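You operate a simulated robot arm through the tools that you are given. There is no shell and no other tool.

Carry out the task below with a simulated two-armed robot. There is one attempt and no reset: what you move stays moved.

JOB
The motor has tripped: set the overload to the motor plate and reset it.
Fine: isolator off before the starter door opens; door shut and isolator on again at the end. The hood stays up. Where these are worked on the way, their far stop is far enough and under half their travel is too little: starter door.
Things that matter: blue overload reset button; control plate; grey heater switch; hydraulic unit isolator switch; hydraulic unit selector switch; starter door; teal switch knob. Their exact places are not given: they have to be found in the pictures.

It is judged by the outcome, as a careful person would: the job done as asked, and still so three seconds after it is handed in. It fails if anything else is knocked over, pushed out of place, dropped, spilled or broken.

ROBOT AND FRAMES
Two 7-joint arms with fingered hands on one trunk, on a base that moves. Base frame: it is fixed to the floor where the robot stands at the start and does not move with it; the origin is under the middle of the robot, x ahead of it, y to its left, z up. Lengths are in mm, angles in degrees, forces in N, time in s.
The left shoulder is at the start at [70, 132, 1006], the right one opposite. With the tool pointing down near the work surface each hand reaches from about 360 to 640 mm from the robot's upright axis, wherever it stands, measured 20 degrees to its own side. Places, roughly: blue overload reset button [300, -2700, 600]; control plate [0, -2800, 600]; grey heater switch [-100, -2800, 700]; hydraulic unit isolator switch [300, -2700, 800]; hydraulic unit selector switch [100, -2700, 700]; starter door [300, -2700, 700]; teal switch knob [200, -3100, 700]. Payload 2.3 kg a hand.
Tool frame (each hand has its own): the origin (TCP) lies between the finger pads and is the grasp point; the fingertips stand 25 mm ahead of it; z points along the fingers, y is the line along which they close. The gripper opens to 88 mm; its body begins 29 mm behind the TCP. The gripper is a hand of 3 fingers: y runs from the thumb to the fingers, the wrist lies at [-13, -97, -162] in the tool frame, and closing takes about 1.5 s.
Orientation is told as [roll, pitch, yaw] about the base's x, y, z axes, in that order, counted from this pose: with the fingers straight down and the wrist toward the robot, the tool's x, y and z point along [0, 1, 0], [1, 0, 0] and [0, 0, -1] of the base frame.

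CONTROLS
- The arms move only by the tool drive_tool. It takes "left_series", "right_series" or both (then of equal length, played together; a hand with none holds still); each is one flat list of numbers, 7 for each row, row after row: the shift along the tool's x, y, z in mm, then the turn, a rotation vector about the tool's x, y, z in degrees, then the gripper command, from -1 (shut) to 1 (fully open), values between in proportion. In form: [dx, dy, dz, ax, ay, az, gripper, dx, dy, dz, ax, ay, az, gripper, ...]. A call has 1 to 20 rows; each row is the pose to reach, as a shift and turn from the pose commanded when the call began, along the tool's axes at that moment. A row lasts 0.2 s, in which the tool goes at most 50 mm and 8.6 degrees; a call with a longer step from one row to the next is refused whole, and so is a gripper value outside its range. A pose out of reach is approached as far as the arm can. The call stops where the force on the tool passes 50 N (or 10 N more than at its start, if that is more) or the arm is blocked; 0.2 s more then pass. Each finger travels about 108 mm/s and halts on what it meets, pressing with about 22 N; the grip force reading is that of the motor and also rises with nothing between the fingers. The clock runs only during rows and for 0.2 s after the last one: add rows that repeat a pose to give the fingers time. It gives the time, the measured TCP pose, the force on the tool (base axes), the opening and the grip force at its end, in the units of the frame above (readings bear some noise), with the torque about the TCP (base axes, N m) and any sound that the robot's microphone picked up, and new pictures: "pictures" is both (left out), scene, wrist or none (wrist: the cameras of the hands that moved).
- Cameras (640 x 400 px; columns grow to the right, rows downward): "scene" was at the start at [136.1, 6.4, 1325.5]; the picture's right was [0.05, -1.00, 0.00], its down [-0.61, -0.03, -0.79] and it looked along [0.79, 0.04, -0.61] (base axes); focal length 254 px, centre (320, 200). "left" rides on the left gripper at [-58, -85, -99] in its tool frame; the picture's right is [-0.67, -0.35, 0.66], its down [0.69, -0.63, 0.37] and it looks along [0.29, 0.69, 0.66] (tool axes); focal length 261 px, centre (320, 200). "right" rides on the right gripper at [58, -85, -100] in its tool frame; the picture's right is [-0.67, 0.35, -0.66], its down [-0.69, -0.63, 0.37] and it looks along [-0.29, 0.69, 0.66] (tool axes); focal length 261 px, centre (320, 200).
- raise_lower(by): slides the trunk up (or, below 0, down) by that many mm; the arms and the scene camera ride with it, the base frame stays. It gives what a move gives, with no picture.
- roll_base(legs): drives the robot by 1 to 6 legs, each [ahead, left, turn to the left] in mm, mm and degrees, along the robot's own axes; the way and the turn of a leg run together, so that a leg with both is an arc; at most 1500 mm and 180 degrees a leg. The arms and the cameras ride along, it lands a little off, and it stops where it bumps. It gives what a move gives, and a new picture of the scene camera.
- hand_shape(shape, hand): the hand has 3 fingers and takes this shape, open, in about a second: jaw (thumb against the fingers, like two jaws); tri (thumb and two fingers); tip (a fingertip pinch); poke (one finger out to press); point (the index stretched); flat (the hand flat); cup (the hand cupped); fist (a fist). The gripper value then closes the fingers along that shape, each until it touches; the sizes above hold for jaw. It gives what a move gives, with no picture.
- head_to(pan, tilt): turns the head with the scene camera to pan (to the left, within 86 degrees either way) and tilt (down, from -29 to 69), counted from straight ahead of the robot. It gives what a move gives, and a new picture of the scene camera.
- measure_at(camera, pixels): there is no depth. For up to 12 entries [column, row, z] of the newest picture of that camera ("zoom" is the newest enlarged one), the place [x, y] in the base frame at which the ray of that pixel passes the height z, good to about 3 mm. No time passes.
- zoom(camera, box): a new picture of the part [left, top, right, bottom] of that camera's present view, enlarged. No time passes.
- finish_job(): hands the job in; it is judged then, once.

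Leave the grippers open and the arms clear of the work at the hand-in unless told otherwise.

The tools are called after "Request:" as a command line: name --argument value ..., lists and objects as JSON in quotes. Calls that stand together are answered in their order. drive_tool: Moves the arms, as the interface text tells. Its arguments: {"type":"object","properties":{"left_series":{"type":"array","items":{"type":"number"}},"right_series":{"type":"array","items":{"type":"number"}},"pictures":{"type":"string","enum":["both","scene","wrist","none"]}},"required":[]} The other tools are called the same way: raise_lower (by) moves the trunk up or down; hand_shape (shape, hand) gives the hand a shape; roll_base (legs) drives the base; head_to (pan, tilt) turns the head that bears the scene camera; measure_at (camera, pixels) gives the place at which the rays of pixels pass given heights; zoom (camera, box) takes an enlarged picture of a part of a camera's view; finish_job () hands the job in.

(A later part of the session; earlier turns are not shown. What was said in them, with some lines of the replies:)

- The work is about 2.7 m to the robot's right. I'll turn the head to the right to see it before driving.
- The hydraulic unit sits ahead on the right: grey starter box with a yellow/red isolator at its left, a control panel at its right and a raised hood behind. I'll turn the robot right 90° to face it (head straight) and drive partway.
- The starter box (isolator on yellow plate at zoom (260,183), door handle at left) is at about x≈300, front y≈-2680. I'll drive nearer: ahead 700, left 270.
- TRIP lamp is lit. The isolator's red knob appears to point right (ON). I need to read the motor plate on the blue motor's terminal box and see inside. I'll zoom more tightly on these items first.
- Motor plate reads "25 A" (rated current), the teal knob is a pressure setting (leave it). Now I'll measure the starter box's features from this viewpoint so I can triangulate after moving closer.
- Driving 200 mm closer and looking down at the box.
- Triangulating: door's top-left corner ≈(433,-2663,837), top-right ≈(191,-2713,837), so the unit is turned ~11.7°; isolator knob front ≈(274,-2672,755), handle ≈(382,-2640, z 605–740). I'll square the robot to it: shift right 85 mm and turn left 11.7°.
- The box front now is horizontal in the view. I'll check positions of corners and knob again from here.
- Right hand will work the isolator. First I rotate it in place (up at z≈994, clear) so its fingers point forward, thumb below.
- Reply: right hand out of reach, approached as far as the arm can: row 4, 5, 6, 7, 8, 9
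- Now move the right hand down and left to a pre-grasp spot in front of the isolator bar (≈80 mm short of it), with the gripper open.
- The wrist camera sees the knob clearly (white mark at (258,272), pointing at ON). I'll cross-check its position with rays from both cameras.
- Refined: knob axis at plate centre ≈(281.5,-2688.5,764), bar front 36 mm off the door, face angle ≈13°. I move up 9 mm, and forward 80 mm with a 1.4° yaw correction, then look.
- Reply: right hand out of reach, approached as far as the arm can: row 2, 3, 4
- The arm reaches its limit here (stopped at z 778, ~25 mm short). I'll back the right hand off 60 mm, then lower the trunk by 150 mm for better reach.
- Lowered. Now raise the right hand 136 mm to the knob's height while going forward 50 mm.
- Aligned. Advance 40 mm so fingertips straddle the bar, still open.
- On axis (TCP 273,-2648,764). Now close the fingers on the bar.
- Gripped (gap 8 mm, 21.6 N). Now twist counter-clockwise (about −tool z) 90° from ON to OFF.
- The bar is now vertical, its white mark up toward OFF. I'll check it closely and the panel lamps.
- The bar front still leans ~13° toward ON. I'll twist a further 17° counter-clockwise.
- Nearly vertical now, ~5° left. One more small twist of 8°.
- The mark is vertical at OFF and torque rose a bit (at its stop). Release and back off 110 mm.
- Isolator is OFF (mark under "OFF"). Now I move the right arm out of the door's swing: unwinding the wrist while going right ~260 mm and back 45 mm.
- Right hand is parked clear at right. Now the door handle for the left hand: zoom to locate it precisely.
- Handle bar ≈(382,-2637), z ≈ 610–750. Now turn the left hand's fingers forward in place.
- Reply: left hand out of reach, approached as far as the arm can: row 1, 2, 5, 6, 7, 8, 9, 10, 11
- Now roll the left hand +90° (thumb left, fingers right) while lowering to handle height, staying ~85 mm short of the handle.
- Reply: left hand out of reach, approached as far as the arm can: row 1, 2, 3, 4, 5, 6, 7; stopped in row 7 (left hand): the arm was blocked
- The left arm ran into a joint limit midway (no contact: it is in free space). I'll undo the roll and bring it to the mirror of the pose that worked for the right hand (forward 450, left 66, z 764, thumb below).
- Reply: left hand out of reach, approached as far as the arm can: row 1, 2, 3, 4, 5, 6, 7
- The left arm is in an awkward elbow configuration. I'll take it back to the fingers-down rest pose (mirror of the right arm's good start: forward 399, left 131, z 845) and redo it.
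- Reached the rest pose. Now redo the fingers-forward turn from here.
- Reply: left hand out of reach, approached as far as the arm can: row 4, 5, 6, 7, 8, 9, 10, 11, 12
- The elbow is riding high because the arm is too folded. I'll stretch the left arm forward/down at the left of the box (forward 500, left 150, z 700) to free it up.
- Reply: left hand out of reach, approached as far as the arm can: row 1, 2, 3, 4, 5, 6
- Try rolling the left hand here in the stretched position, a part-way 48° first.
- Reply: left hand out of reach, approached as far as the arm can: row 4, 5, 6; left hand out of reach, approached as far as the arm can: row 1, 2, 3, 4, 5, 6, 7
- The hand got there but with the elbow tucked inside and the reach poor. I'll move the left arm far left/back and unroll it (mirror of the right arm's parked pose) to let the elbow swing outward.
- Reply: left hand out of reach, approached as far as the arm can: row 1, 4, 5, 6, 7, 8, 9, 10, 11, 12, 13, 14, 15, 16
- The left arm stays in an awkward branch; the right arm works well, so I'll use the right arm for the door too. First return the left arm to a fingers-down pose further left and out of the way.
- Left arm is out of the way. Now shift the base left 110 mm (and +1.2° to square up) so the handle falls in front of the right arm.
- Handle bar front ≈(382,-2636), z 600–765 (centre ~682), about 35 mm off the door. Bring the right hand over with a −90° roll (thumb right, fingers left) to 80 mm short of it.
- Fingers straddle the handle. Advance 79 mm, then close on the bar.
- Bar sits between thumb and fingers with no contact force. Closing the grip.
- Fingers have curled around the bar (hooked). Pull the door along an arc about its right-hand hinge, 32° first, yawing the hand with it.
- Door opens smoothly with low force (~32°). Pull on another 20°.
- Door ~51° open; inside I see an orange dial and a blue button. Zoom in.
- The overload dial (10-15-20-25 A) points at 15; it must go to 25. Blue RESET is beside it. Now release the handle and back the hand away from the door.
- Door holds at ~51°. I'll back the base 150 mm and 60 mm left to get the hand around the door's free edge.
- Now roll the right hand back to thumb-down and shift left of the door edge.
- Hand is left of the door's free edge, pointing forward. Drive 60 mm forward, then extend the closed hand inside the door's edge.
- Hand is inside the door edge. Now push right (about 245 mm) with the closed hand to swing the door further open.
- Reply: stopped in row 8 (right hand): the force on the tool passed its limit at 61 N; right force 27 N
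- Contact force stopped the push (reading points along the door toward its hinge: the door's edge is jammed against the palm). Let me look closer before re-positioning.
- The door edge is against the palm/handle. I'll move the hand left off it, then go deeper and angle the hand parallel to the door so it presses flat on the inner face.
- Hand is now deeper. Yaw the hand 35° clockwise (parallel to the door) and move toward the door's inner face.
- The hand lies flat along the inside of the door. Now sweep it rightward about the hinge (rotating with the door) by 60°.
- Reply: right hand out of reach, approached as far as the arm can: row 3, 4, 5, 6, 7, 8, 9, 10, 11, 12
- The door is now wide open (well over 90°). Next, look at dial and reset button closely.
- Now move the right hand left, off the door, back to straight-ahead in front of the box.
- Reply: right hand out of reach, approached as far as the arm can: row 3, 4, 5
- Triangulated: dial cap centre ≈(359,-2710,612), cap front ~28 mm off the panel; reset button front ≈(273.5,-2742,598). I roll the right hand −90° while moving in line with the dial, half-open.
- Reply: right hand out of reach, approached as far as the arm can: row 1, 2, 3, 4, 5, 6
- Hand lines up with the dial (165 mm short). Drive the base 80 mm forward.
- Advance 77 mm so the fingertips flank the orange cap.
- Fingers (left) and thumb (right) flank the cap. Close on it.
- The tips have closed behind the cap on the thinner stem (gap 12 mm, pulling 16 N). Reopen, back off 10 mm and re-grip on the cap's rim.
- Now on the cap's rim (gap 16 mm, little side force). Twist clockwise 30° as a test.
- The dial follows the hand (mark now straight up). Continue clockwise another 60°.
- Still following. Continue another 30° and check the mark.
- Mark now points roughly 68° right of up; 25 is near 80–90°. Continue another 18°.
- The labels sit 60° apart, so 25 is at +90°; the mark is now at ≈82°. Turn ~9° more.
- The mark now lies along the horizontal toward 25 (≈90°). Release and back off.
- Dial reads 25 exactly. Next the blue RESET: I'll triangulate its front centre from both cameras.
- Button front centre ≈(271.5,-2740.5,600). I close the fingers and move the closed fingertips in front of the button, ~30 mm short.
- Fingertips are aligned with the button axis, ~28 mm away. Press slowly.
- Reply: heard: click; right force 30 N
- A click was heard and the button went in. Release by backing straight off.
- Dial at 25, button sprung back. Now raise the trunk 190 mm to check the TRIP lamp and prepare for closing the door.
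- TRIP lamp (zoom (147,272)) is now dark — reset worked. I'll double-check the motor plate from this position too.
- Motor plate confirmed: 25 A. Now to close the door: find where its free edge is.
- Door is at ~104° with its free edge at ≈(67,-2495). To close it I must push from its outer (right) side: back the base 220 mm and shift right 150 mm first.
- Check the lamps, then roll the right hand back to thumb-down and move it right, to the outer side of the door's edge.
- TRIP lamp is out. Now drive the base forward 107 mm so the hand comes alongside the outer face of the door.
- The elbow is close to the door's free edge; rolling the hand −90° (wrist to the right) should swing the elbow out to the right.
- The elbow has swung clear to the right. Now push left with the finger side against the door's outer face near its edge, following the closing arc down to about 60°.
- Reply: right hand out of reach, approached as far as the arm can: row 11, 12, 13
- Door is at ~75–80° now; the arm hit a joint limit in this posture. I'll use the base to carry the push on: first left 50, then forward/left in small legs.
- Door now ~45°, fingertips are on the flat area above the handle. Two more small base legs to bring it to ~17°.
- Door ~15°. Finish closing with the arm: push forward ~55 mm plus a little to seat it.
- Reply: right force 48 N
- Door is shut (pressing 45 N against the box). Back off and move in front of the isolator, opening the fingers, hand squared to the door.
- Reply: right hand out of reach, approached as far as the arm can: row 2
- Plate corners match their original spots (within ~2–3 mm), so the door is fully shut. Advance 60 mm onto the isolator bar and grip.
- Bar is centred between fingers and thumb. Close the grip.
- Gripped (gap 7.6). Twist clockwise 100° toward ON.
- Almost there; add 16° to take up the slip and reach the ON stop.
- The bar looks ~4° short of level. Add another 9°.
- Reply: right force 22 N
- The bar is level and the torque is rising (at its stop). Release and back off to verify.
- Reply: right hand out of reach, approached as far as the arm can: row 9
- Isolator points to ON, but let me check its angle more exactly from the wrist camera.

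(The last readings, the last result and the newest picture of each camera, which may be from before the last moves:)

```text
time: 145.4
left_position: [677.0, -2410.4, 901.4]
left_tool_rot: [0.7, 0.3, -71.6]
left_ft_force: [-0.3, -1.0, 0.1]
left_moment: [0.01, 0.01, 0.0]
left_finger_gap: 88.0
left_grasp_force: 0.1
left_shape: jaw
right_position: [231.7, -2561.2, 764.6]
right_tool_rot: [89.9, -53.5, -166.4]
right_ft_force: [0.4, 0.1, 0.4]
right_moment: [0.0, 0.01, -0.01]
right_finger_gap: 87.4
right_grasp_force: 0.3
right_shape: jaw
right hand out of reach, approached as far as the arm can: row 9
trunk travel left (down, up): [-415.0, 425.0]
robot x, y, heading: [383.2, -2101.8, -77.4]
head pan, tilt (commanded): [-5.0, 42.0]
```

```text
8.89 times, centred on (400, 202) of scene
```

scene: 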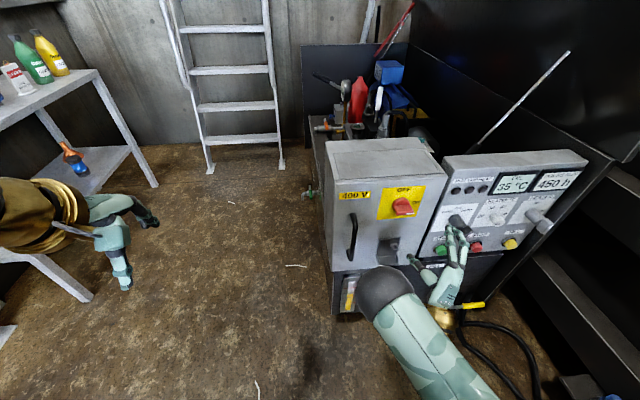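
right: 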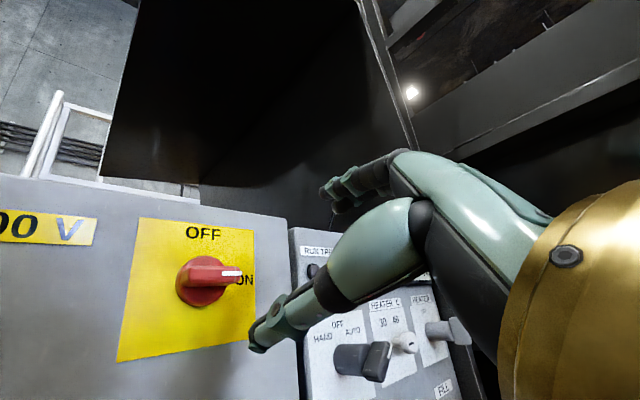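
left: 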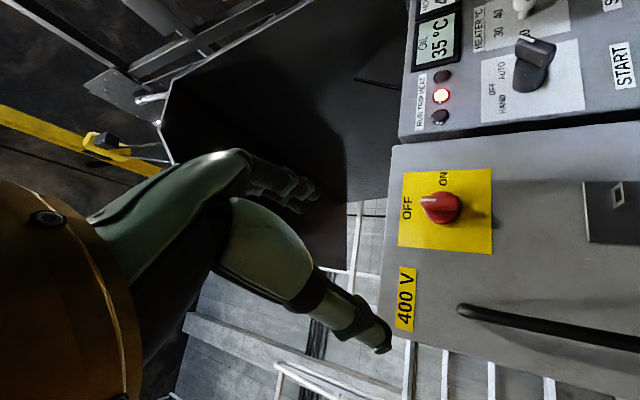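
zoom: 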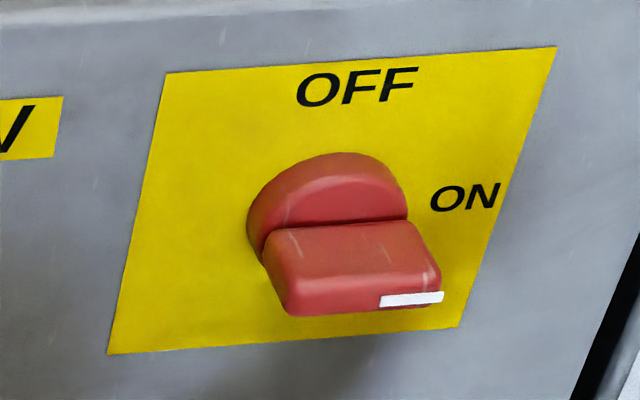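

The mark is level within ~2° and points at ON; TRIP is out, dial at 25, door shut. Now back the base away 250 mm so the arms are clear.

Request:
roll_base --legs '[[-250, 0, 0]]'

Request:
zoom --camera "scene" --box '[280, 60, 500, 280]'

```text
time: 147.3
left_position: [622.0, -2168.1, 902.6]
left_tool_rot: [0.8, 0.1, -71.6]
left_ft_force: [0.3, -0.2, -0.1]
left_moment: [0.03, -0.03, 0.01]
left_finger_gap: 88.0
left_grasp_force: 0.2
left_shape: jaw
right_position: [175.0, -2320.4, 764.2]
right_tool_rot: [89.9, -53.5, -166.5]
right_ft_force: [-0.5, 0.3, 0.7]
right_moment: [-0.01, 0.01, -0.02]
right_finger_gap: 87.7
right_grasp_force: 0.1
right_shape: jaw
trunk travel left (down, up): [-415.0, 425.0]
robot x, y, heading: [331.2, -1859.2, -77.3]
head pan, tilt (commanded): [-5.0, 42.0]
```

scene: 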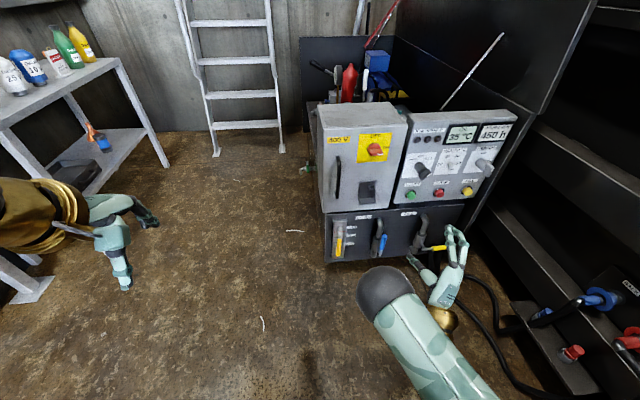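

```text
1.82 times, centred on (390, 170) of scene
```

zoom: 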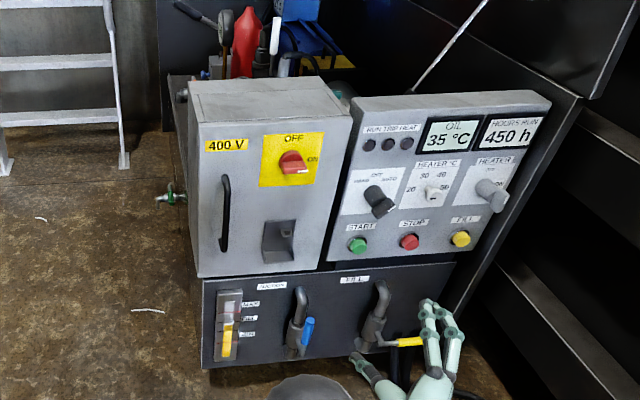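

Request:
zoom --camera "scene" --box '[310, 95, 420, 215]'

Request:
zoom --camera "scene" --box '[400, 105, 520, 205]'

```text
3.33 times, centred on (365, 155) of scene
```

zoom: 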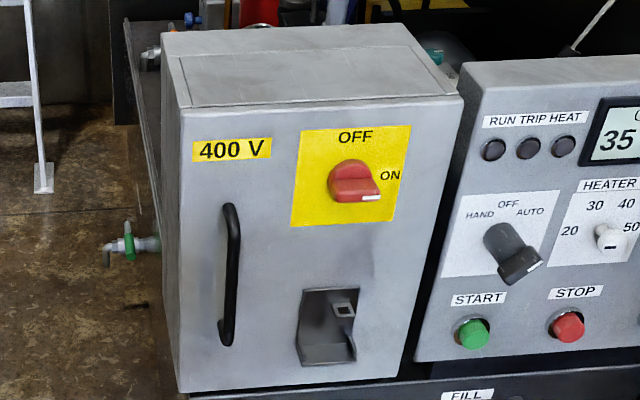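

```text
4.00 times, centred on (460, 155) of scene
```

zoom: 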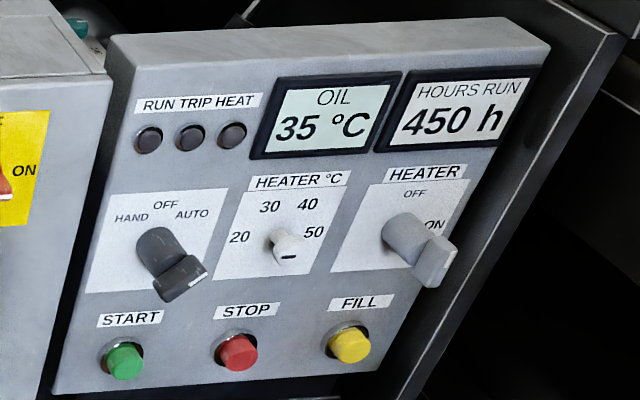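

Final check: the door is shut, the isolator is at ON and the TRIP lamp is out. The dial was left at 25 A to match the motor plate, and the other controls and the hood look unchanged. The grippers are open and the arms are clear, so I'm handing in.

Request:
finish_job

```text
The job is handed in.
```

The overload is set to 25 A, matching the motor plate, and reset. I heard the reset button click, and the TRIP lamp went out and stayed out. The job is handed in.

- **Isolator and door:** I turned the isolator off before opening the starter door. At the end I shut the door, checked that it sat where it was at the start, and turned the isolator back on. The knob looked about 2° short of dead level at ON, with the torque rising as if it had reached its stop.
- **Overload dial:** it was at 15 A when I opened the door and read 25 A after I let go.
- **Everything else:** the hood is still up, and I did not touch the selector, the heater controls or the teal pressure knob. One push on the door tripped the 50 N force limit (61 N). I repositioned the hand, and there was no visible damage.

The grippers are open, and the base is backed off 250 mm so the arms are clear.
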